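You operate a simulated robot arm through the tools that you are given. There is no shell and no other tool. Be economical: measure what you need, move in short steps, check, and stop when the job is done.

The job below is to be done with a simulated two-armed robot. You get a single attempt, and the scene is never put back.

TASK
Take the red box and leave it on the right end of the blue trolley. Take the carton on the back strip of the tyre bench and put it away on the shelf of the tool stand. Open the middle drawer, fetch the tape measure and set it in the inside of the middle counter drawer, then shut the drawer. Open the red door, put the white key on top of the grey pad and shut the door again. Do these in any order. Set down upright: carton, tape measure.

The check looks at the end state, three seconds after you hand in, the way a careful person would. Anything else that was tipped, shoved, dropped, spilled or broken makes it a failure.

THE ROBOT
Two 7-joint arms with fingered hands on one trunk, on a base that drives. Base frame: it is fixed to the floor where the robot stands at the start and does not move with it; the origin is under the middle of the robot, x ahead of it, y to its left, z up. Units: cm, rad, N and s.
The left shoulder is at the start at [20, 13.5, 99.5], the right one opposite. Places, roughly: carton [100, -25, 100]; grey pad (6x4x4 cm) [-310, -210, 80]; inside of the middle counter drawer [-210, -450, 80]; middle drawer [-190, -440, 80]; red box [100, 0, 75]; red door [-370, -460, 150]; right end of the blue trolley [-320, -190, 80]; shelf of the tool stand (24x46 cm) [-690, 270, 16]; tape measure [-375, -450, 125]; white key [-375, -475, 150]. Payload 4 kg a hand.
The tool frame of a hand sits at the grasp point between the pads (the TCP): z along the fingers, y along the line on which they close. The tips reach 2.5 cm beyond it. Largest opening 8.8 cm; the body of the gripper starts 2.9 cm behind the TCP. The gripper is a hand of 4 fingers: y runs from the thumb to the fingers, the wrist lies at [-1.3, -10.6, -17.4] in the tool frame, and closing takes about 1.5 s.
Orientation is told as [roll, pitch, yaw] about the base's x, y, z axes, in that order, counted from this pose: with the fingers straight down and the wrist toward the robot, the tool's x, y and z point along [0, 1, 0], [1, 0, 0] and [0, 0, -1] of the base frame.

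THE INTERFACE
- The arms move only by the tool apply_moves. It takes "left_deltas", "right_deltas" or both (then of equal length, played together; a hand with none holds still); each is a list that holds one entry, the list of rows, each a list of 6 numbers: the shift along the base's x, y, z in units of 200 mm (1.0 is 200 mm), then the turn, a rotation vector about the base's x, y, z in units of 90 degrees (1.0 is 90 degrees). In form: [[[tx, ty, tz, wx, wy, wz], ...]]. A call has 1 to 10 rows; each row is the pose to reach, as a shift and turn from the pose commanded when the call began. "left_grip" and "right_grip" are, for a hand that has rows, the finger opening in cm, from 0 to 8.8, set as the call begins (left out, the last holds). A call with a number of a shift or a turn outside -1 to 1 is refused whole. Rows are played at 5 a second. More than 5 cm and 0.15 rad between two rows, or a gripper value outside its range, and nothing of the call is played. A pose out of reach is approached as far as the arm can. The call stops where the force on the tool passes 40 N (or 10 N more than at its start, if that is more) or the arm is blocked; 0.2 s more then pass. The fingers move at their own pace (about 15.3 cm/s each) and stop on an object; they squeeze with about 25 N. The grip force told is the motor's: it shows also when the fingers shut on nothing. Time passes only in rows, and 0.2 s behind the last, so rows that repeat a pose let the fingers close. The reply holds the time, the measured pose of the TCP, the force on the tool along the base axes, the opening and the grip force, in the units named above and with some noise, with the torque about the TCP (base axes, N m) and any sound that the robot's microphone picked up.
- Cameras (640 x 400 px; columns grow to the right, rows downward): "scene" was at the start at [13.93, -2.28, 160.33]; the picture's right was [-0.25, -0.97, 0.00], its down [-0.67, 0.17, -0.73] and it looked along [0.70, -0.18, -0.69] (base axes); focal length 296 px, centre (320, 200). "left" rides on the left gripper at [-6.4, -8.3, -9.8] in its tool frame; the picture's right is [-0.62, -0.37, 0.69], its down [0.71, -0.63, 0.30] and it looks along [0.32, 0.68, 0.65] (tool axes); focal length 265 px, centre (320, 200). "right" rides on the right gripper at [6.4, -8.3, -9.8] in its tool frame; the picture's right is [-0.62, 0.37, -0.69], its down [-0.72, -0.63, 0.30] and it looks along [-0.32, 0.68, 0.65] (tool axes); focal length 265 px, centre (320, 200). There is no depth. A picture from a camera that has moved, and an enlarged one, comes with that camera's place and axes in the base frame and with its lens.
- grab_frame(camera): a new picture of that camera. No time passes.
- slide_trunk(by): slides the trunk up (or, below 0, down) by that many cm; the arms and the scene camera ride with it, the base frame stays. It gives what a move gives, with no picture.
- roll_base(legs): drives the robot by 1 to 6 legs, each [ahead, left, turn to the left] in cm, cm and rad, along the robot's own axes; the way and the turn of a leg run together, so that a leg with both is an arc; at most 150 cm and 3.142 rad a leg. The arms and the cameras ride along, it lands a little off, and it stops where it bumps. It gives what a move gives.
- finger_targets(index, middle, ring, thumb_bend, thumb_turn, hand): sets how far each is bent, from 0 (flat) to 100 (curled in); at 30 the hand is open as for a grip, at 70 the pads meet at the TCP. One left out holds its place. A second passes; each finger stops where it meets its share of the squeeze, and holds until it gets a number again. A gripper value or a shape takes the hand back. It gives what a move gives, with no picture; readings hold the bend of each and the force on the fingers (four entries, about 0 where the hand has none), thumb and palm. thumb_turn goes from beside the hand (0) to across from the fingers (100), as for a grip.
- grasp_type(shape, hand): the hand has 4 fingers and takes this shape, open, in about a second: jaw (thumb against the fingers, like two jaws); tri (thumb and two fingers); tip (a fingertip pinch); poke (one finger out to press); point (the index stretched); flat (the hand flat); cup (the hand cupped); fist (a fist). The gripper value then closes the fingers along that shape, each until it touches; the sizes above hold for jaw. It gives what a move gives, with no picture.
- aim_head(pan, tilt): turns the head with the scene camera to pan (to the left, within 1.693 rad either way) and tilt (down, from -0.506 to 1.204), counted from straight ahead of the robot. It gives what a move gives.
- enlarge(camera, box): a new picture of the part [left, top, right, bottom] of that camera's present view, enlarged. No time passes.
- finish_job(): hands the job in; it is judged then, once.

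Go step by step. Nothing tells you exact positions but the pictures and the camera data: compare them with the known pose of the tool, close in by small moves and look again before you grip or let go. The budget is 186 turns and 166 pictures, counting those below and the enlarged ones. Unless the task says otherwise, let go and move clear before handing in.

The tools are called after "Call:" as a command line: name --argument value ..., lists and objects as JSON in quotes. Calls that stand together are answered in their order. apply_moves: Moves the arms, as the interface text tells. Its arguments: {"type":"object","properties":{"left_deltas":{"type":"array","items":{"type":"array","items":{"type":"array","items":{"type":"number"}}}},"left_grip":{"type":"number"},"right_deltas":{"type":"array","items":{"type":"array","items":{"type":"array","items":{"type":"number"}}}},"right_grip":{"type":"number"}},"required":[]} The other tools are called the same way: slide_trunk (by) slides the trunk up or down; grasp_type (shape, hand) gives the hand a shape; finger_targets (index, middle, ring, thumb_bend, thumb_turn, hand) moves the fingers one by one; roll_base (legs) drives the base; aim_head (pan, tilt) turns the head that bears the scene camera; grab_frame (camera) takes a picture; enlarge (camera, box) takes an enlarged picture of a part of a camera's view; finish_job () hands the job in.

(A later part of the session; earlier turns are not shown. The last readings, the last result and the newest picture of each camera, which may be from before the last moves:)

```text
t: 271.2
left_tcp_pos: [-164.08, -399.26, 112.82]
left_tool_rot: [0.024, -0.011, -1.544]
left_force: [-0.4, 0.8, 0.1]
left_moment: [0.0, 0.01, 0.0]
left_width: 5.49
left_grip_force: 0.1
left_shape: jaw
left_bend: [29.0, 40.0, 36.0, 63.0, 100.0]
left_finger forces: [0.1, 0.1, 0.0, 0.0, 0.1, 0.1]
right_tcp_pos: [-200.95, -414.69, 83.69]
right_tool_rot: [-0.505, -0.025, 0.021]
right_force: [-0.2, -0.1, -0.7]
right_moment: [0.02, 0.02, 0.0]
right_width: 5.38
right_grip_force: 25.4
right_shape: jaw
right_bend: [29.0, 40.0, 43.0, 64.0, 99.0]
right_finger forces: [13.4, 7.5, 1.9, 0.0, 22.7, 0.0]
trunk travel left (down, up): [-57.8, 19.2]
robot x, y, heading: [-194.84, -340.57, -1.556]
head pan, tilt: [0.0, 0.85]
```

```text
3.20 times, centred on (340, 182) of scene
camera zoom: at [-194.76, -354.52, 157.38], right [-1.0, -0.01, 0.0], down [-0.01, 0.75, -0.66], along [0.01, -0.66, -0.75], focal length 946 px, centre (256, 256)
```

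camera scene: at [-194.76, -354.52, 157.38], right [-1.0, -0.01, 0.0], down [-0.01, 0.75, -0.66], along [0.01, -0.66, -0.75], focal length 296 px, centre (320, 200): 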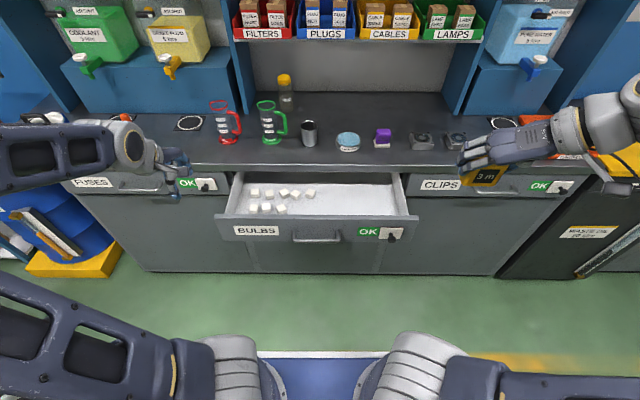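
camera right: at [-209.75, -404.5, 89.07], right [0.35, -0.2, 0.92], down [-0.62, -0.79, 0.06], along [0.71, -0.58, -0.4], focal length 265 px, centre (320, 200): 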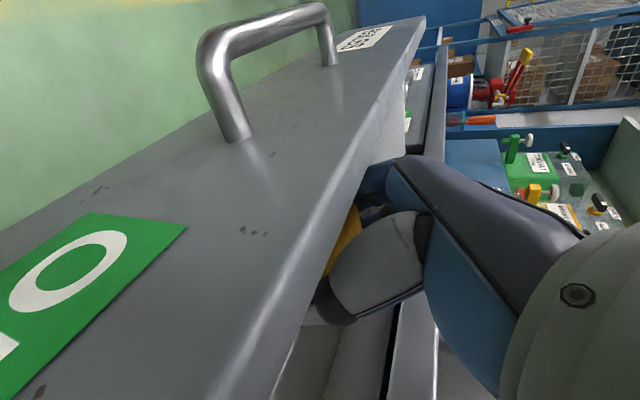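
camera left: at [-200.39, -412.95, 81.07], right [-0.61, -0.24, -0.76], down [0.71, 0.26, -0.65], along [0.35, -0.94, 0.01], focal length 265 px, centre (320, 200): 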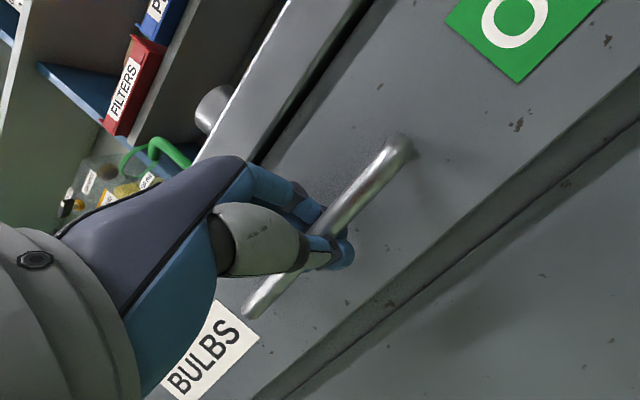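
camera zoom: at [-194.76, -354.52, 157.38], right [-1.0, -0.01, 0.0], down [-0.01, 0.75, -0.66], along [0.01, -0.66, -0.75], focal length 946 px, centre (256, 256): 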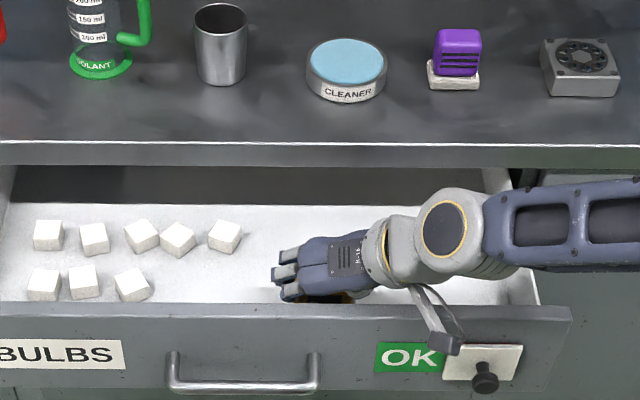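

It passes well. I'll continue lowering in small steps until contact.

Call:
apply_moves --right_deltas '[[[0, 0, -0.03, 0, 0, 0], [0, 0, -0.06, 0, 0, 0], [0, 0, -0.06, 0, 0, 0]]]'

Call:
apply_moves --right_deltas '[[[0, 0, -0.03, 0, 0, 0], [0, 0, -0.05, 0, 0, 0], [0, 0, -0.05, 0, 0, 0]]]'

```text
t: 272.0
left_tcp_pos: [-164.17, -399.25, 112.82]
left_tool_rot: [0.023, -0.012, -1.545]
left_force: [0.9, -0.7, 0.0]
left_moment: [0.01, 0.02, 0.03]
left_width: 5.48
left_grip_force: 0.0
left_shape: jaw
left_bend: [29.0, 40.0, 36.0, 63.0, 100.0]
left_finger forces: [0.0, 0.0, 0.0, 0.1, 0.0, 0.1]
right_tcp_pos: [-201.0, -414.81, 82.47]
right_tool_rot: [-0.504, -0.026, 0.021]
right_force: [0.3, -1.3, -1.5]
right_moment: [0.05, -0.01, -0.01]
right_width: 5.38
right_grip_force: 24.9
right_shape: jaw
right_bend: [29.0, 40.0, 43.0, 64.0, 99.0]
right_finger forces: [13.4, 7.4, 1.9, 0.0, 23.0, 0.0]
trunk travel left (down, up): [-57.8, 19.2]
robot x, y, heading: [-194.76, -340.11, -1.558]
head pan, tilt: [0.0, 0.85]
```

```text
t: 272.8
left_tcp_pos: [-164.16, -399.23, 112.79]
left_tool_rot: [0.024, -0.014, -1.545]
left_force: [0.0, 0.3, -0.1]
left_moment: [0.05, 0.03, -0.03]
left_width: 5.5
left_grip_force: 0.1
left_shape: jaw
left_bend: [29.0, 40.0, 36.0, 63.0, 100.0]
left_finger forces: [0.1, 0.1, 0.0, 0.0, 0.0, 0.0]
right_tcp_pos: [-201.07, -414.66, 81.52]
right_tool_rot: [-0.502, -0.025, 0.021]
right_force: [-0.4, -0.6, -0.9]
right_moment: [0.02, 0.03, 0.01]
right_width: 5.38
right_grip_force: 25.1
right_shape: jaw
right_bend: [29.0, 40.0, 43.0, 64.0, 99.0]
right_finger forces: [13.4, 7.6, 2.0, 0.0, 22.9, 0.0]
trunk travel left (down, up): [-57.8, 19.2]
robot x, y, heading: [-194.64, -340.31, -1.559]
head pan, tilt: [0.0, 0.85]
```

Call:
apply_moves --right_deltas '[[[0, 0, -0.03, 0, 0, 0], [0, 0, -0.05, 0, 0, 0], [0, 0, -0.05, 0, 0, 0]]]'

Call:
apply_moves --right_deltas '[[[0, 0, -0.03, 0, 0, 0], [0, 0, -0.04, 0, 0, 0], [0, 0, -0.04, 0, 0, 0]]]'

Call:
enlarge --camera "scene" --box '[240, 120, 440, 245]'

```text
t: 273.6
left_tcp_pos: [-164.09, -399.26, 112.78]
left_tool_rot: [0.025, -0.011, -1.544]
left_force: [-0.1, 0.4, -0.1]
left_moment: [-0.05, 0.0, 0.0]
left_width: 5.5
left_grip_force: 0.2
left_shape: jaw
left_bend: [29.0, 40.0, 36.0, 63.0, 100.0]
left_finger forces: [0.0, 0.0, 0.0, 0.0, 0.1, 0.1]
right_tcp_pos: [-200.99, -414.63, 80.48]
right_tool_rot: [-0.506, -0.027, 0.02]
right_force: [0.1, -0.9, -0.4]
right_moment: [0.14, 0.02, -0.01]
right_width: 5.38
right_grip_force: 24.7
right_shape: jaw
right_bend: [29.0, 40.0, 43.0, 64.0, 99.0]
right_finger forces: [13.4, 7.5, 1.9, 0.0, 24.1, 0.8]
trunk travel left (down, up): [-57.8, 19.2]
robot x, y, heading: [-194.85, -340.35, -1.56]
head pan, tilt: [0.0, 0.85]
```

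```text
t: 274.4
left_tcp_pos: [-164.21, -399.24, 112.78]
left_tool_rot: [0.025, -0.013, -1.544]
left_force: [-0.3, 0.4, -0.6]
left_moment: [0.01, -0.03, -0.02]
left_width: 5.51
left_grip_force: 0.1
left_shape: jaw
left_bend: [29.0, 40.0, 36.0, 63.0, 100.0]
left_finger forces: [0.0, 0.0, 0.0, 0.0, 0.0, 0.0]
right_tcp_pos: [-200.94, -414.79, 79.89]
right_tool_rot: [-0.506, -0.028, 0.022]
right_force: [0.5, -0.2, 13.8]
right_moment: [0.27, 0.15, -0.02]
right_width: 5.35
right_grip_force: 24.9
right_shape: jaw
right_bend: [29.0, 40.0, 43.0, 64.0, 100.0]
right_finger forces: [13.5, 8.3, 4.8, 0.0, 27.5, 0.0]
trunk travel left (down, up): [-57.8, 19.2]
robot x, y, heading: [-194.88, -340.67, -1.561]
head pan, tilt: [0.0, 0.85]
```

```text
3.20 times, centred on (340, 182) of scene
camera zoom: at [-194.76, -354.47, 157.4], right [-1.0, -0.01, 0.0], down [-0.01, 0.75, -0.66], along [0.01, -0.66, -0.75], focal length 946 px, centre (256, 256)
```

zoom: 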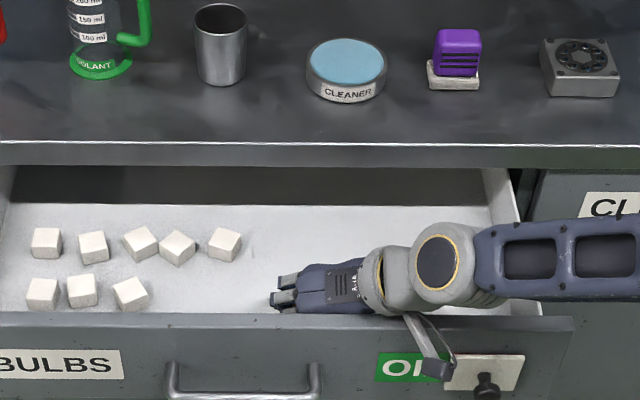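

There's contact from below (14 N), so I'll open the hand.

Call:
apply_moves --right_deltas '[[[0, 0, 0.005, 0, 0, 0], [0, 0, 0.005, 0, 0, 0], [0, 0, 0.005, 0, 0, 0], [0, 0, 0.005, 0, 0, 0], [0, 0, 0.005, 0, 0, 0], [0, 0, 0.005, 0, 0, 0], [0, 0, 0.005, 0, 0, 0]]]' --right_grip 8.5

Call:
grab_frame --camera "right"

```text
t: 276.0
left_tcp_pos: [-164.1, -399.26, 112.78]
left_tool_rot: [0.025, -0.012, -1.544]
left_force: [0.5, -0.8, 0.7]
left_moment: [0.01, 0.02, -0.01]
left_width: 5.51
left_grip_force: 0.1
left_shape: jaw
left_bend: [29.0, 40.0, 36.0, 63.0, 100.0]
left_finger forces: [0.0, 0.0, 0.0, 0.1, 0.1, 0.0]
right_tcp_pos: [-200.93, -414.5, 79.87]
right_tool_rot: [-0.503, -0.026, 0.021]
right_force: [-0.4, 0.4, -1.2]
right_moment: [0.03, -0.01, 0.03]
right_width: 8.47
right_grip_force: 0.0
right_shape: jaw
right_bend: [31.0, 31.0, 30.0, 31.0, 98.0]
right_finger forces: [0.3, 0.0, 0.0, 0.0, 0.0, 0.1]
trunk travel left (down, up): [-57.8, 19.2]
robot x, y, heading: [-194.76, -340.55, -1.558]
head pan, tilt: [0.0, 0.85]
```

```text
49 pictures are left
camera right: at [-209.76, -404.43, 85.17], right [0.35, -0.2, 0.92], down [-0.62, -0.79, 0.06], along [0.71, -0.58, -0.4], focal length 265 px, centre (320, 200)
```

right: 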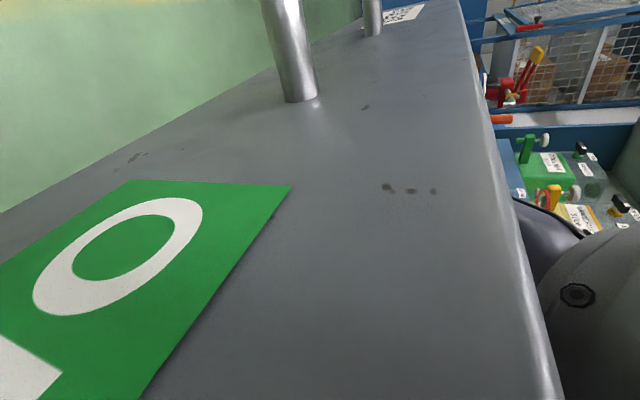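

Released. I'll raise straight up.

Call:
apply_moves --right_deltas '[[[0, 0, 0.08, 0, 0, 0], [0, 0, 0.2, 0, 0, 0], [0, 0, 0.4, 0, 0, 0], [0, 0, 0.6, 0, 0, 0], [0, 0, 0.8, 0, 0, 0], [0, 0.05, 1.0, 0, 0, 0]]]'

Call:
apply_moves --right_deltas '[[[-0.1, 0.15, 0.1, 0, 0, 0], [-0.2, 0.3, 0.2, 0, 0, 0], [-0.3, 0.45, 0.25, 0, 0, 0], [-0.4, 0.6, 0.25, 0, 0, 0], [-0.5, 0.75, 0.25, 0, 0, 0]]]'

Call:
enlarge --camera "scene" --box '[200, 120, 440, 270]'

```text
t: 277.4
left_tcp_pos: [-164.1, -399.35, 112.71]
left_tool_rot: [0.025, -0.013, -1.542]
left_force: [0.0, 0.1, -0.2]
left_moment: [-0.01, -0.01, -0.01]
left_width: 5.49
left_grip_force: 0.1
left_shape: jaw
left_bend: [29.0, 40.0, 36.0, 63.0, 100.0]
left_finger forces: [0.0, 0.0, 0.0, 0.0, 0.0, 0.0]
right_tcp_pos: [-201.08, -413.57, 99.53]
right_tool_rot: [-0.503, -0.027, 0.021]
right_force: [0.9, 0.1, 0.2]
right_moment: [-0.04, -0.03, 0.02]
right_width: 8.46
right_grip_force: 0.0
right_shape: jaw
right_bend: [31.0, 31.0, 30.0, 31.0, 98.0]
right_finger forces: [0.0, 0.1, 0.0, 0.0, 0.0, 0.1]
trunk travel left (down, up): [-57.8, 19.2]
robot x, y, heading: [-194.53, -340.45, -1.563]
head pan, tilt: [0.0, 0.85]
```

```text
t: 278.6
left_tcp_pos: [-164.16, -399.27, 112.8]
left_tool_rot: [0.026, -0.013, -1.543]
left_force: [0.4, -0.4, -0.9]
left_moment: [0.0, -0.03, 0.0]
left_width: 5.5
left_grip_force: 0.0
left_shape: jaw
left_bend: [29.0, 40.0, 36.0, 63.0, 100.0]
left_finger forces: [0.0, 0.0, 0.1, 0.1, 0.0, 0.0]
right_tcp_pos: [-210.86, -398.64, 104.83]
right_tool_rot: [-0.503, -0.026, 0.022]
right_force: [-0.2, -0.1, 0.2]
right_moment: [0.0, -0.01, 0.01]
right_width: 8.45
right_grip_force: 0.1
right_shape: jaw
right_bend: [31.0, 31.0, 30.0, 31.0, 98.0]
right_finger forces: [0.0, 0.0, 0.1, 0.1, 0.1, 0.0]
trunk travel left (down, up): [-57.8, 19.2]
robot x, y, heading: [-194.79, -340.25, -1.565]
head pan, tilt: [0.0, 0.85]
```

```text
2.67 times, centred on (320, 195) of scene
camera zoom: at [-194.74, -354.55, 157.38], right [-1.0, -0.01, 0.0], down [-0.01, 0.75, -0.66], along [0.01, -0.66, -0.75], focal length 789 px, centre (320, 213)
```

zoom: 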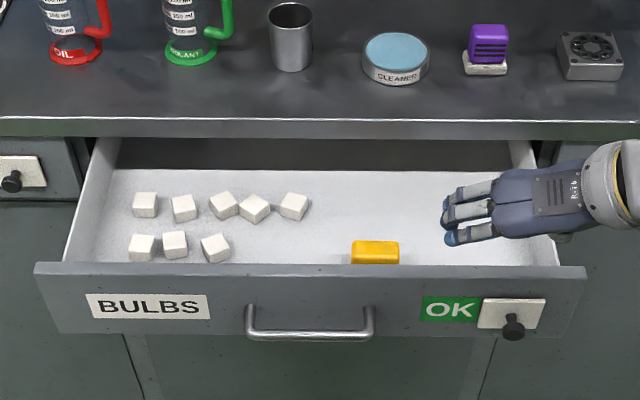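

The tape measure stands upright in the drawer. To shut it, I'll bring the right hand (closed) in front of the handle bar and push.

Call:
apply_moves --right_deltas '[[[0.1, 0.15, 0, 0, 0, 0], [0.25, 0.3, 0, 0, 0, 0], [0.4, 0.45, 0, 0, 0, 0], [0.6, 0.5, -0.05, 0, 0, 0], [0.8, 0.5, -0.15, 0, 0, 0], [0.88, 0.5, -0.35, 0, 0, 0], [0.88, 0.5, -0.55, 0, 0, 0], [0.88, 0.5, -0.75, 0, 0, 0], [0.88, 0.5, -0.95, 0, 0, 0], [0.88, 0.5, -1.0, 0, 0, 0]]]' --right_grip 0

Call:
enlarge --camera "scene" --box '[200, 120, 440, 270]'

Call:
grab_frame --camera "right"

```text
t: 280.8
left_tcp_pos: [-164.18, -399.17, 112.91]
left_tool_rot: [0.024, -0.013, -1.544]
left_force: [0.3, 0.0, 0.3]
left_moment: [-0.03, 0.0, 0.03]
left_width: 5.5
left_grip_force: 0.0
left_shape: jaw
left_bend: [29.0, 40.0, 36.0, 63.0, 100.0]
left_finger forces: [0.0, 0.0, 0.0, 0.1, 0.1, 0.0]
right_tcp_pos: [-193.2, -390.84, 83.73]
right_tool_rot: [-0.502, -0.024, 0.02]
right_force: [0.8, -0.4, 0.3]
right_moment: [-0.01, -0.01, -0.01]
right_width: 0.0
right_grip_force: 25.3
right_shape: jaw
right_bend: [70.0, 70.0, 70.0, 38.0, 100.0]
right_finger forces: [0.0, 0.1, 0.1, 0.1, 0.0, 0.0]
right hand out of reach, approached as far as the arm can: row 3, 4, 5, 6, 7, 8, 9, 10
trunk travel left (down, up): [-57.8, 19.2]
robot x, y, heading: [-194.53, -340.36, -1.56]
head pan, tilt: [0.0, 0.85]
```

```text
2.67 times, centred on (320, 195) of scene
camera zoom: at [-194.75, -354.51, 157.38], right [-1.0, -0.01, 0.0], down [-0.01, 0.75, -0.66], along [0.01, -0.66, -0.75], focal length 789 px, centre (320, 213)
```

zoom: 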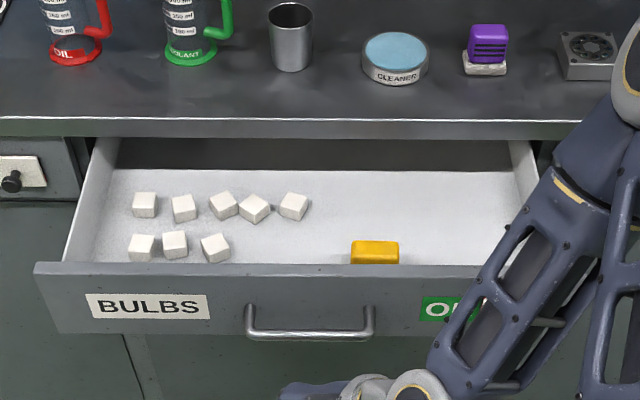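

```text
46 pictures are left
camera right: at [-201.97, -380.65, 89.13], right [0.35, -0.2, 0.92], down [-0.61, -0.79, 0.06], along [0.71, -0.58, -0.4], focal length 265 px, centre (320, 200)
```

right: 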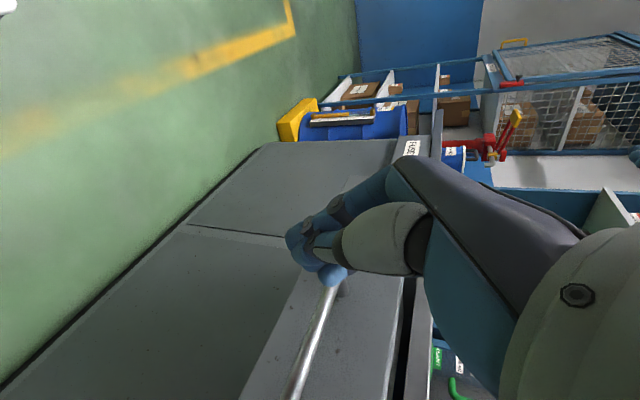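

The fingertips sit slightly above the bar, so I'll lower the trunk 4 cm and then push by driving ahead.

Call:
slide_trunk --by -4

Call:
roll_base --legs '[[14, 0, -0.008]]'

Call:
enlarge --camera "scene" --box '[200, 120, 440, 270]'

```text
t: 281.6
left_tcp_pos: [-164.25, -399.18, 108.77]
left_tool_rot: [0.026, -0.012, -1.544]
left_force: [-0.9, 0.3, -0.8]
left_moment: [-0.01, -0.04, -0.01]
left_width: 5.53
left_grip_force: 0.1
left_shape: jaw
left_bend: [29.0, 40.0, 36.0, 63.0, 100.0]
left_finger forces: [0.0, 0.0, 0.1, 0.1, 0.1, 0.0]
right_tcp_pos: [-193.1, -390.86, 79.86]
right_tool_rot: [-0.503, -0.027, 0.019]
right_force: [-0.5, 0.2, 0.5]
right_moment: [0.03, 0.02, 0.02]
right_width: 0.0
right_grip_force: 24.9
right_shape: jaw
right_bend: [70.0, 70.0, 70.0, 38.0, 100.0]
right_finger forces: [0.1, 0.0, 0.1, 0.1, 0.0, 0.0]
trunk travel left (down, up): [-53.8, 23.2]
robot x, y, heading: [-194.65, -340.36, -1.557]
head pan, tilt: [0.0, 0.85]
```

```text
t: 282.9
left_tcp_pos: [-164.41, -413.23, 108.8]
left_tool_rot: [0.024, -0.013, -1.55]
left_force: [0.6, -0.4, 0.1]
left_moment: [0.0, 0.0, 0.0]
left_width: 5.51
left_grip_force: 0.1
left_shape: jaw
left_bend: [29.0, 40.0, 36.0, 63.0, 100.0]
left_finger forces: [0.0, 0.0, 0.0, 0.0, 0.0, 0.0]
right_tcp_pos: [-193.36, -404.84, 79.78]
right_tool_rot: [-0.501, -0.027, 0.016]
right_force: [0.1, -0.9, 0.2]
right_moment: [0.0, 0.04, 0.0]
right_width: 0.0
right_grip_force: 24.4
right_shape: jaw
right_bend: [70.0, 70.0, 70.0, 38.0, 100.0]
right_finger forces: [0.0, 0.1, 0.0, 0.0, 0.0, 0.0]
trunk travel left (down, up): [-53.8, 23.2]
robot x, y, heading: [-195.14, -354.2, -1.563]
head pan, tilt: [0.0, 0.85]
```

```text
2.67 times, centred on (320, 195) of scene
camera zoom: at [-194.73, -368.45, 153.38], right [-1.0, -0.01, 0.0], down [0.0, 0.75, -0.66], along [0.0, -0.66, -0.75], focal length 789 px, centre (320, 213)
```

zoom: 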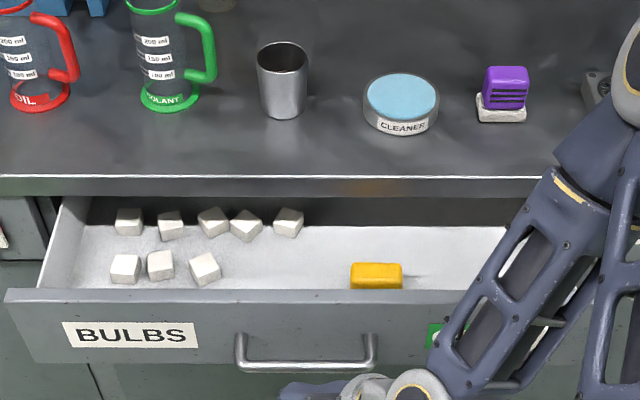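

The drawer is closing as I push. Before going further, I'll pull the left hand back, since it's near the jugs.

Call:
apply_moves --left_deltas '[[[0, 0.15, 0.1, 0, 0, 0], [0, 0.3, 0.2, 0, 0, 0], [0, 0.45, 0.3, 0, 0, 0], [0, 0.6, 0.4, 0, 0, 0], [0, 0.75, 0.4, 0, 0, 0]]]'

Call:
roll_base --legs '[[10, 0, 0]]'

Call:
enlarge --camera "scene" --box '[200, 150, 440, 300]'

```text
t: 284.1
left_tcp_pos: [-164.51, -398.24, 116.54]
left_tool_rot: [0.024, -0.012, -1.548]
left_force: [-0.1, -0.2, -0.1]
left_moment: [-0.02, -0.04, 0.01]
left_width: 5.49
left_grip_force: 0.1
left_shape: jaw
left_bend: [29.0, 40.0, 36.0, 63.0, 100.0]
left_finger forces: [0.0, 0.1, 0.1, 0.0, 0.0, 0.0]
right_tcp_pos: [-193.34, -404.72, 79.84]
right_tool_rot: [-0.502, -0.028, 0.016]
right_force: [-0.2, -0.6, 0.2]
right_moment: [-0.01, -0.01, 0.02]
right_width: 0.0
right_grip_force: 25.0
right_shape: jaw
right_bend: [70.0, 70.0, 70.0, 38.0, 100.0]
right_finger forces: [0.0, 0.0, 0.0, 0.0, 0.0, 0.0]
trunk travel left (down, up): [-53.8, 23.2]
robot x, y, heading: [-194.69, -354.21, -1.563]
head pan, tilt: [0.0, 0.85]
```

```text
t: 285.3
left_tcp_pos: [-164.5, -408.55, 116.47]
left_tool_rot: [0.023, -0.011, -1.549]
left_force: [0.2, 0.0, -0.4]
left_moment: [0.0, -0.02, -0.01]
left_width: 5.5
left_grip_force: 0.1
left_shape: jaw
left_bend: [29.0, 40.0, 36.0, 63.0, 100.0]
left_finger forces: [0.1, 0.0, 0.1, 0.0, 0.1, 0.1]
right_tcp_pos: [-193.3, -415.0, 79.81]
right_tool_rot: [-0.502, -0.025, 0.017]
right_force: [-0.4, -0.4, -0.4]
right_moment: [0.0, 0.01, 0.01]
right_width: 0.0
right_grip_force: 24.8
right_shape: jaw
right_bend: [70.0, 70.0, 70.0, 38.0, 100.0]
right_finger forces: [0.0, 0.1, 0.0, 0.1, 0.0, 0.0]
trunk travel left (down, up): [-53.8, 23.2]
robot x, y, heading: [-194.48, -364.29, -1.559]
head pan, tilt: [0.0, 0.85]
```

```text
2.67 times, centred on (320, 225) of scene
camera zoom: at [-194.65, -378.67, 153.38], right [-1.0, -0.01, 0.0], down [0.0, 0.75, -0.66], along [0.0, -0.66, -0.75], focal length 789 px, centre (320, 133)
```

zoom: 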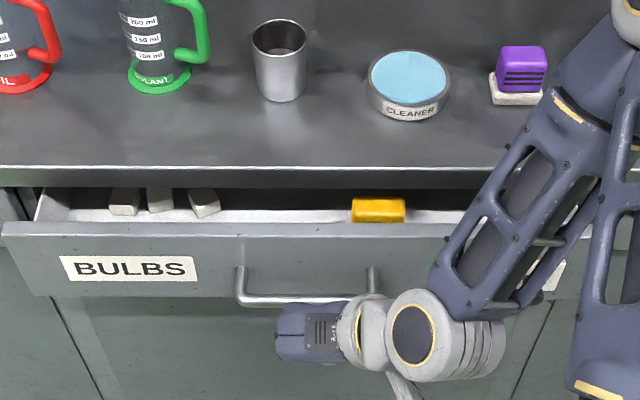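

About 6 cm to go. I'll push the rest with the arm, under its force limit.

Call:
apply_moves --right_deltas '[[[0, -0.06, 0, 0, 0, 0], [0, -0.12, 0, 0, 0, 0], [0, -0.18, 0, 0, 0, 0], [0, -0.24, 0, 0, 0, 0], [0, -0.3, 0, 0, 0, 0], [0, -0.35, 0, 0, 0, 0], [0, -0.4, 0, 0, 0, 0], [0, -0.45, 0, 0, 0, 0]]]'

Call:
enlarge --camera "scene" --box '[200, 150, 440, 300]'

```text
t: 287.1
left_tcp_pos: [-164.41, -408.48, 116.59]
left_tool_rot: [0.024, -0.013, -1.546]
left_force: [0.1, 0.2, -0.2]
left_moment: [0.02, 0.0, 0.0]
left_width: 5.47
left_grip_force: 0.1
left_shape: jaw
left_bend: [29.0, 40.0, 36.0, 63.0, 100.0]
left_finger forces: [0.0, 0.1, 0.1, 0.0, 0.0, 0.1]
right_tcp_pos: [-192.77, -422.63, 79.52]
right_tool_rot: [-0.478, -0.028, 0.033]
right_force: [-0.6, 9.3, 3.8]
right_moment: [-0.16, -0.02, 0.01]
right_width: 0.0
right_grip_force: 25.1
right_shape: jaw
right_bend: [70.0, 70.0, 70.0, 38.0, 100.0]
right_finger forces: [0.0, 0.1, 9.6, 0.0, 0.0, 0.0]
trunk travel left (down, up): [-53.8, 23.2]
robot x, y, heading: [-194.41, -364.65, -1.562]
head pan, tilt: [0.0, 0.85]
stopped in row 8 (right hand): the force on the tool passed its limit at 48 N (the readings are from after the stop); the commanded pose is now the measured one
```

```text
2.67 times, centred on (320, 225) of scene
camera zoom: at [-194.64, -378.58, 153.39], right [-1.0, -0.01, 0.0], down [0.0, 0.75, -0.66], along [0.0, -0.66, -0.75], focal length 789 px, centre (320, 133)
```

zoom: 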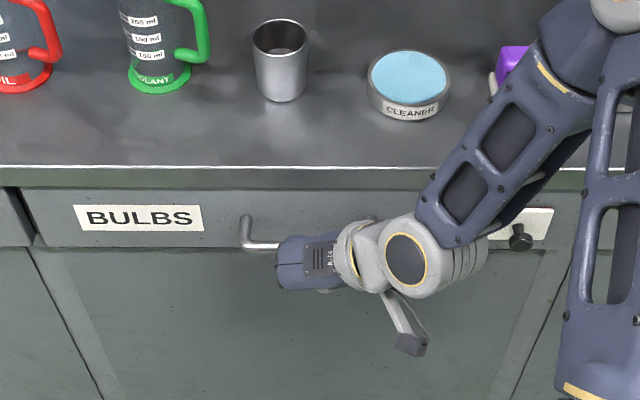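

The drawer is shut. I'll retreat the hand and back the base away.

Call:
apply_moves --right_deltas '[[[0, 0.1, 0, 0, 0, 0], [0, 0.25, 0, 0, 0, 0], [0, 0.4, 0, 0, 0, 0]]]'

Call:
roll_base --legs '[[-26, 0, 0]]'

Call:
slide_trunk --by 14

Call:
grab_frame --camera "scene"

```text
t: 287.9
left_tcp_pos: [-164.54, -408.52, 116.42]
left_tool_rot: [0.025, -0.012, -1.549]
left_force: [-0.7, 0.7, 0.1]
left_moment: [-0.02, 0.02, -0.02]
left_width: 5.49
left_grip_force: 0.1
left_shape: jaw
left_bend: [29.0, 40.0, 36.0, 63.0, 100.0]
left_finger forces: [0.0, 0.0, 0.0, 0.0, 0.0, 0.0]
right_tcp_pos: [-192.93, -414.76, 79.61]
right_tool_rot: [-0.484, -0.028, 0.031]
right_force: [0.1, -0.4, -0.2]
right_moment: [0.0, 0.02, -0.02]
right_width: 0.0
right_grip_force: 24.9
right_shape: jaw
right_bend: [70.0, 70.0, 70.0, 38.0, 100.0]
right_finger forces: [0.0, 0.0, 0.0, 0.0, 0.0, 0.0]
trunk travel left (down, up): [-53.8, 23.2]
robot x, y, heading: [-194.4, -364.3, -1.565]
head pan, tilt: [0.0, 0.85]
```

```text
t: 289.7
left_tcp_pos: [-164.36, -382.1, 116.55]
left_tool_rot: [0.025, -0.012, -1.543]
left_force: [-0.3, -0.5, 0.4]
left_moment: [0.03, -0.01, 0.0]
left_width: 5.48
left_grip_force: 0.1
left_shape: jaw
left_bend: [29.0, 40.0, 36.0, 63.0, 100.0]
left_finger forces: [0.0, 0.0, 0.0, 0.1, 0.1, 0.1]
right_tcp_pos: [-192.9, -388.61, 79.64]
right_tool_rot: [-0.484, -0.027, 0.038]
right_force: [0.4, 0.3, 0.9]
right_moment: [0.0, 0.01, -0.03]
right_width: 0.0
right_grip_force: 25.1
right_shape: jaw
right_bend: [70.0, 70.0, 70.0, 38.0, 100.0]
right_finger forces: [0.1, 0.0, 0.0, 0.0, 0.0, 0.0]
trunk travel left (down, up): [-53.8, 23.2]
robot x, y, heading: [-194.65, -338.17, -1.557]
head pan, tilt: [0.0, 0.85]
```

```text
t: 291.4
left_tcp_pos: [-164.36, -382.11, 130.46]
left_tool_rot: [0.025, -0.013, -1.543]
left_force: [0.0, -0.8, 0.8]
left_moment: [0.01, -0.02, 0.04]
left_width: 5.5
left_grip_force: 0.1
left_shape: jaw
left_bend: [29.0, 40.0, 36.0, 63.0, 100.0]
left_finger forces: [0.0, 0.0, 0.0, 0.0, 0.0, 0.0]
right_tcp_pos: [-192.89, -388.6, 93.55]
right_tool_rot: [-0.483, -0.027, 0.036]
right_force: [0.3, 0.8, -0.5]
right_moment: [-0.04, -0.03, -0.03]
right_width: 0.0
right_grip_force: 25.2
right_shape: jaw
right_bend: [70.0, 70.0, 70.0, 38.0, 100.0]
right_finger forces: [0.0, 0.0, 0.0, 0.0, 0.0, 0.0]
trunk travel left (down, up): [-67.8, 9.2]
robot x, y, heading: [-194.74, -338.48, -1.556]
head pan, tilt: [0.0, 0.85]
```

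```text
42 pictures are left
camera scene: at [-194.81, -352.49, 167.38], right [-1.0, -0.01, 0.0], down [-0.01, 0.75, -0.66], along [0.01, -0.66, -0.75], focal length 296 px, centre (320, 200)
```

scene: 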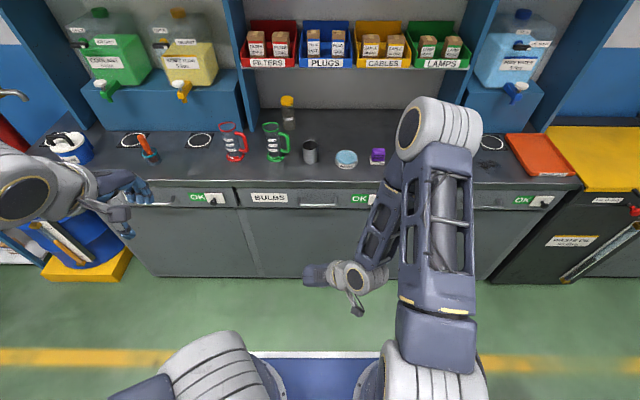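

The drawer is closed and everything is in order. Next is the key: I'll raise the right hand and drive over to the KEYS cabinet.

Call:
apply_moves --right_deltas '[[[-0.1, 0.02, 0.15, 0, 0, 0], [-0.25, 0.04, 0.3, 0, 0, 0], [-0.4, 0.06, 0.45, 0, 0, 0], [-0.55, 0.08, 0.6, 0, 0, 0], [-0.7, 0.1, 0.75, 0, 0, 0], [-0.85, 0.1, 0.9, 0, 0, 0], [-1.0, 0.1, 1.0, 0, 0, 0]]]' --right_grip 6

Call:
roll_base --legs '[[0, -148, -0.012], [40, 0, 0]]'

Call:
slide_trunk --by 9

Call:
aim_head --pan -0.1 --tilt 0.45

Call:
grab_frame --camera "scene"

```text
t: 293.0
left_tcp_pos: [-164.46, -382.17, 130.41]
left_tool_rot: [0.026, -0.013, -1.542]
left_force: [0.1, 0.1, -0.6]
left_moment: [0.01, 0.02, 0.03]
left_width: 5.49
left_grip_force: 0.0
left_shape: jaw
left_bend: [29.0, 40.0, 36.0, 63.0, 100.0]
left_finger forces: [0.0, 0.0, 0.1, 0.1, 0.0, 0.0]
right_tcp_pos: [-213.15, -386.63, 113.68]
right_tool_rot: [-0.484, -0.028, 0.036]
right_force: [0.0, 0.6, -0.5]
right_moment: [0.05, -0.01, 0.01]
right_width: 6.0
right_grip_force: 0.1
right_shape: jaw
right_bend: [28.0, 38.0, 34.0, 60.0, 100.0]
right_finger forces: [0.1, 0.1, 0.0, 0.1, 0.1, 0.0]
right hand out of reach, approached as far as the arm can: row 1, 2, 3, 4, 5, 6
trunk travel left (down, up): [-67.8, 9.2]
robot x, y, heading: [-194.82, -338.37, -1.56]
head pan, tilt: [0.0, 0.85]
```

```text
t: 302.3
left_tcp_pos: [-310.22, -423.26, 130.61]
left_tool_rot: [0.024, -0.012, -1.557]
left_force: [-0.3, 0.0, -0.1]
left_moment: [-0.01, 0.03, 0.0]
left_width: 5.51
left_grip_force: 0.1
left_shape: jaw
left_bend: [29.0, 40.0, 36.0, 63.0, 100.0]
left_finger forces: [0.0, 0.0, 0.1, 0.0, 0.1, 0.0]
right_tcp_pos: [-358.94, -427.0, 113.65]
right_tool_rot: [-0.481, -0.029, 0.019]
right_force: [-0.8, -1.0, -0.1]
right_moment: [0.0, 0.01, -0.01]
right_width: 5.97
right_grip_force: 0.0
right_shape: jaw
right_bend: [28.0, 38.0, 34.0, 60.0, 100.0]
right_finger forces: [0.0, 0.1, 0.1, 0.0, 0.0, 0.1]
trunk travel left (down, up): [-67.8, 9.2]
robot x, y, heading: [-340.25, -379.11, -1.577]
head pan, tilt: [0.0, 0.85]
```

```text
t: 303.5
left_tcp_pos: [-310.3, -423.43, 139.49]
left_tool_rot: [0.024, -0.012, -1.558]
left_force: [-0.5, 0.6, 0.3]
left_moment: [0.01, 0.01, 0.02]
left_width: 5.51
left_grip_force: 0.0
left_shape: jaw
left_bend: [29.0, 40.0, 36.0, 63.0, 100.0]
left_finger forces: [0.1, 0.0, 0.0, 0.0, 0.1, 0.1]
right_tcp_pos: [-358.87, -426.96, 122.69]
right_tool_rot: [-0.483, -0.03, 0.022]
right_force: [0.7, -0.3, -0.1]
right_moment: [-0.03, 0.0, 0.04]
right_width: 6.0
right_grip_force: 0.0
right_shape: jaw
right_bend: [28.0, 38.0, 34.0, 60.0, 100.0]
right_finger forces: [0.1, 0.0, 0.0, 0.1, 0.1, 0.0]
trunk travel left (down, up): [-76.8, 0.2]
robot x, y, heading: [-340.16, -379.27, -1.577]
head pan, tilt: [0.0, 0.85]
```

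```text
t: 304.4
left_tcp_pos: [-310.21, -423.22, 139.53]
left_tool_rot: [0.025, -0.013, -1.557]
left_force: [-1.1, -0.1, 1.2]
left_moment: [0.05, 0.02, 0.01]
left_width: 5.48
left_grip_force: 0.1
left_shape: jaw
left_bend: [29.0, 40.0, 36.0, 63.0, 100.0]
left_finger forces: [0.1, 0.0, 0.1, 0.1, 0.0, 0.1]
right_tcp_pos: [-358.87, -426.97, 122.58]
right_tool_rot: [-0.485, -0.029, 0.023]
right_force: [-0.6, -0.3, -0.9]
right_moment: [0.03, 0.0, 0.05]
right_width: 5.97
right_grip_force: 0.1
right_shape: jaw
right_bend: [28.0, 38.0, 34.0, 60.0, 100.0]
right_finger forces: [0.0, 0.1, 0.0, 0.0, 0.0, 0.1]
trunk travel left (down, up): [-76.8, 0.2]
robot x, y, heading: [-340.17, -379.48, -1.571]
head pan, tilt: [-0.099, 0.45]
```

```text
41 pictures are left
camera scene: at [-341.08, -394.51, 179.82], right [-0.99, 0.1, 0.0], down [0.04, 0.43, -0.9], along [-0.09, -0.9, -0.44], focal length 296 px, centre (320, 200)
```

scene: 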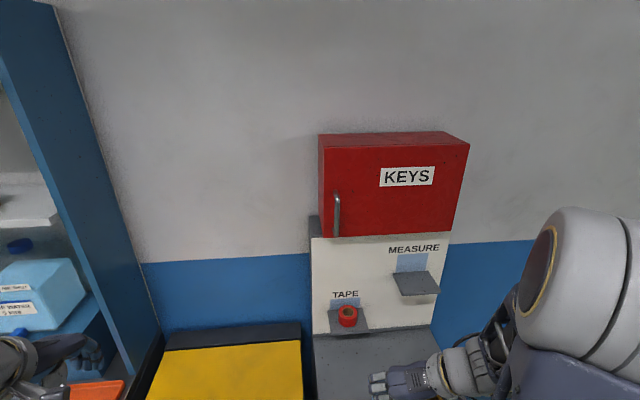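

The handle is triangulated at (-351.8, -459.6, z 138…150) and the hinge is near x -385. I'll yaw the left hand 90° (wrist to the left) and lean it forward to grip the vertical bar.

Call:
apply_moves --left_deltas '[[[-0.03, 0, 0, 0, 0, -0.094], [-0.06, 0, 0, 0, 0, -0.188], [-0.1, 0, 0, 0, 0, -0.282], [-0.15, 0, 0, 0, 0, -0.376], [-0.2, 0, 0, 0, 0, -0.47], [-0.25, 0, 0, 0, 0, -0.564], [-0.3, 0, 0, 0, 0, -0.658], [-0.4, 0, 0, 0, 0, -0.752], [-0.5, 0, 0, 0, 0, -0.846], [-0.6, 0, 0, 0, 0, -0.94]]]' --left_grip 6

Call:
apply_moves --left_deltas '[[[-0.1, -0.05, 0.03, 0, 0, -0.06], [-0.2, -0.1, 0.05, -0.08, 0, -0.06], [-0.35, -0.15, 0.07, -0.16, 0, -0.06], [-0.5, -0.2, 0.1, -0.24, 0, -0.06], [-0.65, -0.2, 0.12, -0.32, 0, -0.06], [-0.8, -0.2, 0.15, -0.4, 0, -0.06], [-0.95, -0.2, 0.2, -0.48, 0, -0.06], [-1.0, -0.2, 0.25, -0.56, 0, -0.06]]]'

Call:
grab_frame --camera "scene"

```text
t: 306.6
left_tcp_pos: [-322.49, -423.27, 139.62]
left_tool_rot: [0.026, -0.011, -3.036]
left_force: [0.2, 0.0, -1.1]
left_moment: [-0.04, 0.0, 0.0]
left_width: 5.97
left_grip_force: 0.1
left_shape: jaw
left_bend: [28.0, 38.0, 34.0, 60.0, 100.0]
left_finger forces: [0.0, 0.0, 0.1, 0.0, 0.1, 0.0]
right_tcp_pos: [-358.97, -426.95, 122.64]
right_tool_rot: [-0.484, -0.027, 0.023]
right_force: [0.2, 0.3, 0.1]
right_moment: [0.02, 0.02, 0.02]
right_width: 5.99
right_grip_force: 0.1
right_shape: jaw
right_bend: [28.0, 38.0, 34.0, 60.0, 100.0]
right_finger forces: [0.0, 0.1, 0.0, 0.0, 0.0, 0.0]
trunk travel left (down, up): [-76.8, 0.2]
robot x, y, heading: [-340.38, -378.87, -1.574]
head pan, tilt: [-0.099, 0.45]
```

```text
t: 308.4
left_tcp_pos: [-342.32, -427.43, 144.58]
left_tool_rot: [0.904, -0.053, 3.117]
left_force: [0.7, -0.5, 0.0]
left_moment: [0.03, 0.04, -0.01]
left_width: 5.97
left_grip_force: 0.1
left_shape: jaw
left_bend: [28.0, 38.0, 34.0, 60.0, 100.0]
left_finger forces: [0.0, 0.0, 0.0, 0.0, 0.1, 0.0]
right_tcp_pos: [-359.02, -427.06, 122.71]
right_tool_rot: [-0.483, -0.027, 0.022]
right_force: [0.4, 0.3, 0.0]
right_moment: [0.02, 0.02, -0.01]
right_width: 5.99
right_grip_force: 0.1
right_shape: jaw
right_bend: [28.0, 38.0, 34.0, 60.0, 100.0]
right_finger forces: [0.0, 0.0, 0.1, 0.0, 0.1, 0.1]
trunk travel left (down, up): [-76.8, 0.2]
robot x, y, heading: [-339.78, -379.33, -1.573]
head pan, tilt: [-0.099, 0.45]
```

```text
40 pictures are left
camera scene: at [-341.07, -394.54, 179.82], right [-0.99, 0.1, 0.0], down [0.04, 0.43, -0.9], along [-0.09, -0.9, -0.44], focal length 296 px, centre (320, 200)
```

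scene: 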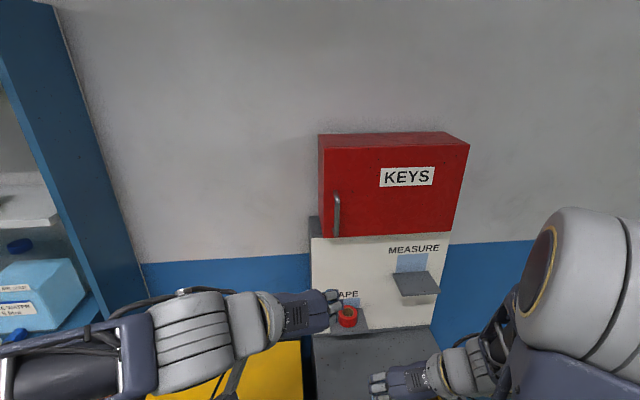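

The pose was reached. I'll move the right hand a bit aside and bring the left hand to 10 cm before the bar.

Call:
apply_moves --left_deltas '[[[-0.1, -0.12, 0, 0, 0, 0], [-0.2, -0.25, 0, 0, 0, 0], [-0.3, -0.4, 0, 0, 0, 0], [-0.4, -0.55, 0, 0, 0, 0], [-0.47, -0.75, 0, 0, 0, 0], [-0.47, -0.95, 0, 0, 0, 0]]]' --right_deltas '[[[-0.15, 0, 0, 0, 0, 0], [-0.3, 0, 0, 0, 0, 0], [-0.45, 0, 0, 0, 0, 0], [-0.6, 0, 0, 0, 0, 0], [-0.75, 0, 0, 0, 0, 0], [-0.9, 0, 0, 0, 0, 0]]]'

Call:
enlarge --camera "scene" --box '[260, 120, 500, 270]'

Call:
grab_frame --camera "left"

```text
t: 309.8
left_tcp_pos: [-351.56, -446.25, 144.42]
left_tool_rot: [0.903, -0.053, 3.119]
left_force: [1.1, -0.2, -0.6]
left_moment: [-0.03, 0.01, -0.01]
left_width: 5.95
left_grip_force: 0.1
left_shape: jaw
left_bend: [28.0, 38.0, 34.0, 60.0, 100.0]
left_finger forces: [0.0, 0.1, 0.0, 0.0, 0.1, 0.0]
right_tcp_pos: [-376.95, -426.92, 122.65]
right_tool_rot: [-0.483, -0.026, 0.024]
right_force: [0.4, 0.7, -0.9]
right_moment: [0.01, -0.03, 0.02]
right_width: 6.0
right_grip_force: 0.0
right_shape: jaw
right_bend: [28.0, 38.0, 34.0, 60.0, 100.0]
right_finger forces: [0.0, 0.0, 0.1, 0.0, 0.0, 0.0]
trunk travel left (down, up): [-76.8, 0.2]
robot x, y, heading: [-339.97, -379.49, -1.574]
head pan, tilt: [-0.099, 0.45]
```

```text
2.67 times, centred on (380, 195) of scene
camera zoom: at [-341.07, -394.45, 179.83], right [-0.99, 0.1, 0.0], down [0.04, 0.43, -0.9], along [-0.09, -0.9, -0.43], focal length 789 px, centre (160, 213)
```

zoom: 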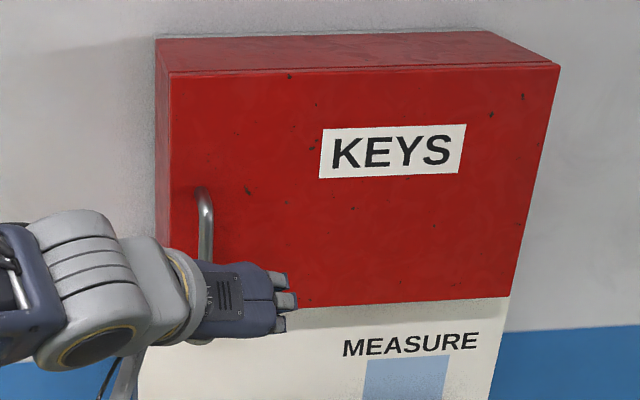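

```text
38 pictures are left
camera left: at [-342.9, -434.82, 145.01], right [0.32, -0.17, -0.93], down [0.63, -0.7, 0.34], along [-0.71, -0.7, -0.11], focal length 265 px, centre (320, 200)
```

left: 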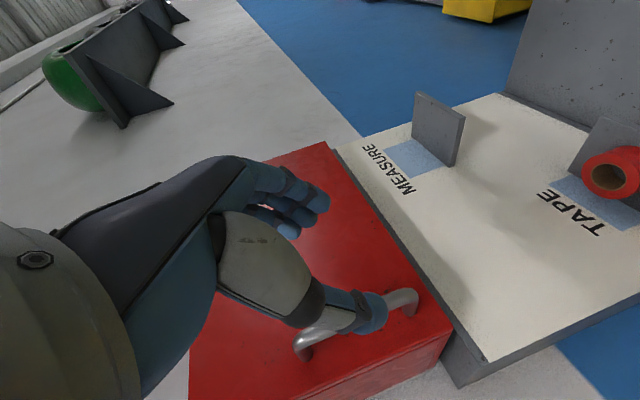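

Everything lines up with the bar at (-351.6, -459.6, 143.5). I'll move in.

Call:
apply_moves --left_deltas '[[[0, -0.15, -0.01, 0, 0, 0], [0, -0.3, -0.02, 0, 0, 0], [0, -0.45, -0.02, 0, 0, 0], [0, -0.58, -0.02, 0, 0, 0], [0, -0.63, -0.02, 0, 0, 0]]]'

Call:
grab_frame --camera "left"

```text
t: 311.0
left_tcp_pos: [-351.57, -458.86, 143.99]
left_tool_rot: [0.903, -0.052, 3.119]
left_force: [-0.5, -0.6, 0.1]
left_moment: [0.0, 0.04, 0.01]
left_width: 5.99
left_grip_force: 0.0
left_shape: jaw
left_bend: [28.0, 38.0, 34.0, 60.0, 100.0]
left_finger forces: [0.1, 0.0, 0.0, 0.0, 0.0, 0.0]
right_tcp_pos: [-376.97, -426.93, 122.62]
right_tool_rot: [-0.483, -0.03, 0.022]
right_force: [-0.1, -0.5, -0.8]
right_moment: [-0.04, 0.0, -0.01]
right_width: 5.99
right_grip_force: 0.1
right_shape: jaw
right_bend: [28.0, 38.0, 34.0, 60.0, 100.0]
right_finger forces: [0.0, 0.1, 0.0, 0.0, 0.0, 0.1]
trunk travel left (down, up): [-76.8, 0.2]
robot x, y, heading: [-340.07, -379.38, -1.576]
head pan, tilt: [-0.099, 0.45]
```

```text
37 pictures are left
camera left: at [-342.88, -447.45, 144.46], right [0.32, -0.17, -0.93], down [0.63, -0.7, 0.34], along [-0.71, -0.7, -0.11], focal length 265 px, centre (320, 200)
```

left: 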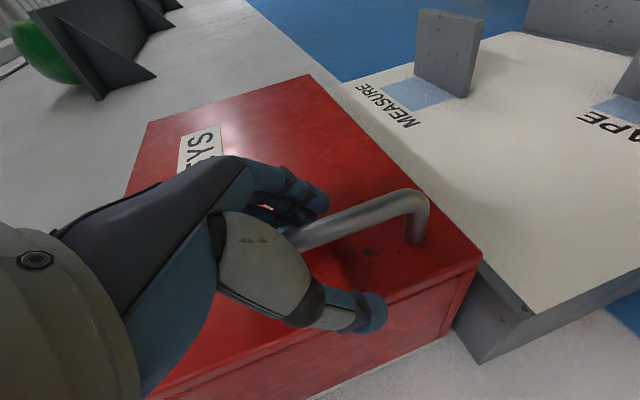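

The bar is between thumb and fingers. I'll close and test-pull.

Call:
apply_moves --left_deltas '[[[0, 0, 0, 0, 0, 0], [0, 0, 0, 0, 0, 0], [0, 0, 0, 0, 0, 0], [0, 0, 0, 0, 0, 0], [0, 0, 0, 0, 0, 0], [0, 0, 0, 0, 0, 0], [0, 0, 0, 0, 0, 0], [0, 0, 0, 0, 0, 0]]]' --left_grip 0

Call:
apply_moves --left_deltas '[[[0, 0.04, 0, 0, 0, 0], [-0.005, 0.09, 0, 0, 0, 0], [-0.01, 0.14, 0, 0, 0, 0]]]'

Call:
enlarge --camera "scene" --box '[260, 120, 500, 270]'

```text
t: 312.8
left_tcp_pos: [-351.34, -458.97, 144.02]
left_tool_rot: [0.902, -0.052, 3.12]
left_force: [8.8, 0.8, -3.0]
left_moment: [0.01, 0.02, -0.02]
left_width: 0.02
left_grip_force: 25.6
left_shape: jaw
left_bend: [71.0, 70.0, 70.0, 71.0, 100.0]
left_finger forces: [3.7, 0.1, 0.5, 0.1, 11.0, 0.1]
right_tcp_pos: [-376.83, -427.05, 122.55]
right_tool_rot: [-0.484, -0.028, 0.022]
right_force: [-0.2, 0.3, -0.1]
right_moment: [-0.03, -0.04, 0.0]
right_width: 5.98
right_grip_force: 0.1
right_shape: jaw
right_bend: [28.0, 38.0, 34.0, 60.0, 100.0]
right_finger forces: [0.0, 0.1, 0.1, 0.0, 0.0, 0.1]
trunk travel left (down, up): [-76.8, 0.2]
robot x, y, heading: [-340.02, -379.08, -1.571]
head pan, tilt: [-0.099, 0.45]
```

```text
t: 313.6
left_tcp_pos: [-351.82, -456.03, 143.92]
left_tool_rot: [0.903, -0.052, 3.116]
left_force: [2.5, -0.1, -4.0]
left_moment: [-0.01, -0.03, -0.01]
left_width: 0.0
left_grip_force: 24.7
left_shape: jaw
left_bend: [71.0, 70.0, 70.0, 71.0, 100.0]
left_finger forces: [5.5, 0.7, 1.7, 0.0, 6.6, 0.0]
right_tcp_pos: [-376.88, -427.01, 122.57]
right_tool_rot: [-0.484, -0.027, 0.021]
right_force: [-0.1, 0.1, -0.1]
right_moment: [-0.04, 0.02, -0.02]
right_width: 5.97
right_grip_force: 0.0
right_shape: jaw
right_bend: [28.0, 38.0, 34.0, 60.0, 100.0]
right_finger forces: [0.0, 0.1, 0.1, 0.0, 0.0, 0.0]
trunk travel left (down, up): [-76.8, 0.2]
robot x, y, heading: [-339.94, -378.96, -1.573]
head pan, tilt: [-0.099, 0.45]
```

```text
2.67 times, centred on (380, 195) of scene
camera zoom: at [-341.08, -394.54, 179.82], right [-0.99, 0.1, 0.0], down [0.04, 0.43, -0.9], along [-0.09, -0.9, -0.44], focal length 789 px, centre (160, 213)
```

zoom: 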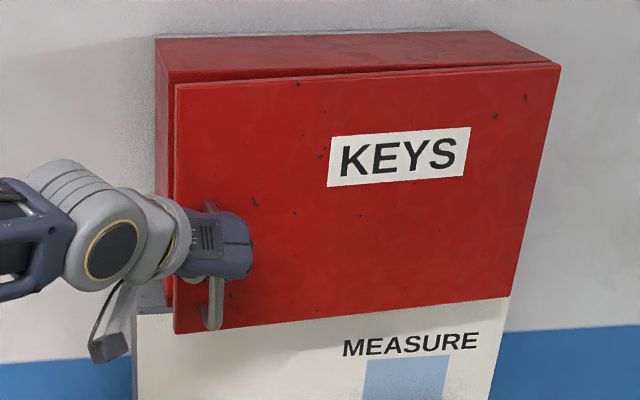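

The door is free (not locked). I'll swing it along its arc to about 40°.

Call:
apply_moves --left_deltas '[[[-0.045, 0.1475, 0, 0, 0, 0.03], [-0.09, 0.285, 0, 0, 0, 0.06], [-0.15, 0.42, 0, 0, 0, 0.1], [-0.215, 0.55, 0, 0, 0, 0.13], [-0.3, 0.6725, 0, 0, 0, 0.16], [-0.39, 0.7875, 0, 0, 0, 0.19], [-0.49, 0.895, 0, 0, 0, 0.22]]]'

Call:
grab_frame --camera "scene"

```text
t: 314.6
left_tcp_pos: [-354.91, -446.43, 144.05]
left_tool_rot: [0.895, -0.072, -2.948]
left_force: [-21.1, -12.9, -8.4]
left_moment: [-0.08, -0.33, 0.07]
left_width: 0.0
left_grip_force: 25.0
left_shape: jaw
left_bend: [71.0, 70.0, 71.0, 71.0, 100.0]
left_finger forces: [18.5, 7.8, 6.3, 0.0, 17.7, 0.0]
left hand out of reach, approached as far as the arm can: row 5
right_tcp_pos: [-377.21, -427.07, 122.6]
right_tool_rot: [-0.484, -0.027, 0.021]
right_force: [0.3, -0.4, -1.1]
right_moment: [0.02, -0.04, 0.03]
right_width: 6.0
right_grip_force: 0.0
right_shape: jaw
right_bend: [28.0, 38.0, 34.0, 60.0, 100.0]
right_finger forces: [0.0, 0.0, 0.0, 0.1, 0.0, 0.0]
trunk travel left (down, up): [-76.8, 0.2]
robot x, y, heading: [-339.88, -379.07, -1.574]
head pan, tilt: [-0.099, 0.45]
stopped in row 5 (left hand): the force on the tool passed its limit at 52 N (the readings are from after the stop); the commanded pose is now the measured one
```

```text
35 pictures are left
camera scene: at [-341.33, -394.69, 179.8], right [-0.99, 0.1, 0.0], down [0.05, 0.43, -0.9], along [-0.09, -0.9, -0.44], focal length 296 px, centre (320, 200)
```

scene: 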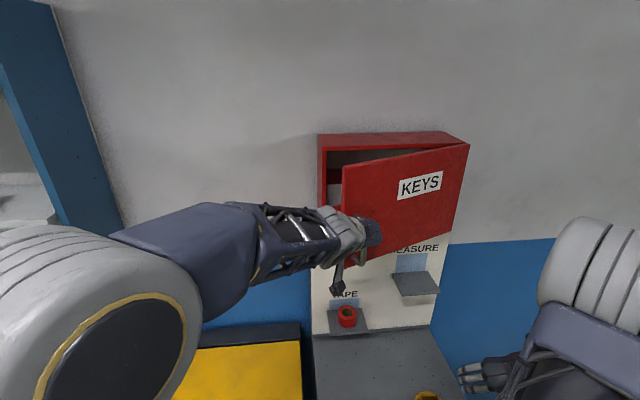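

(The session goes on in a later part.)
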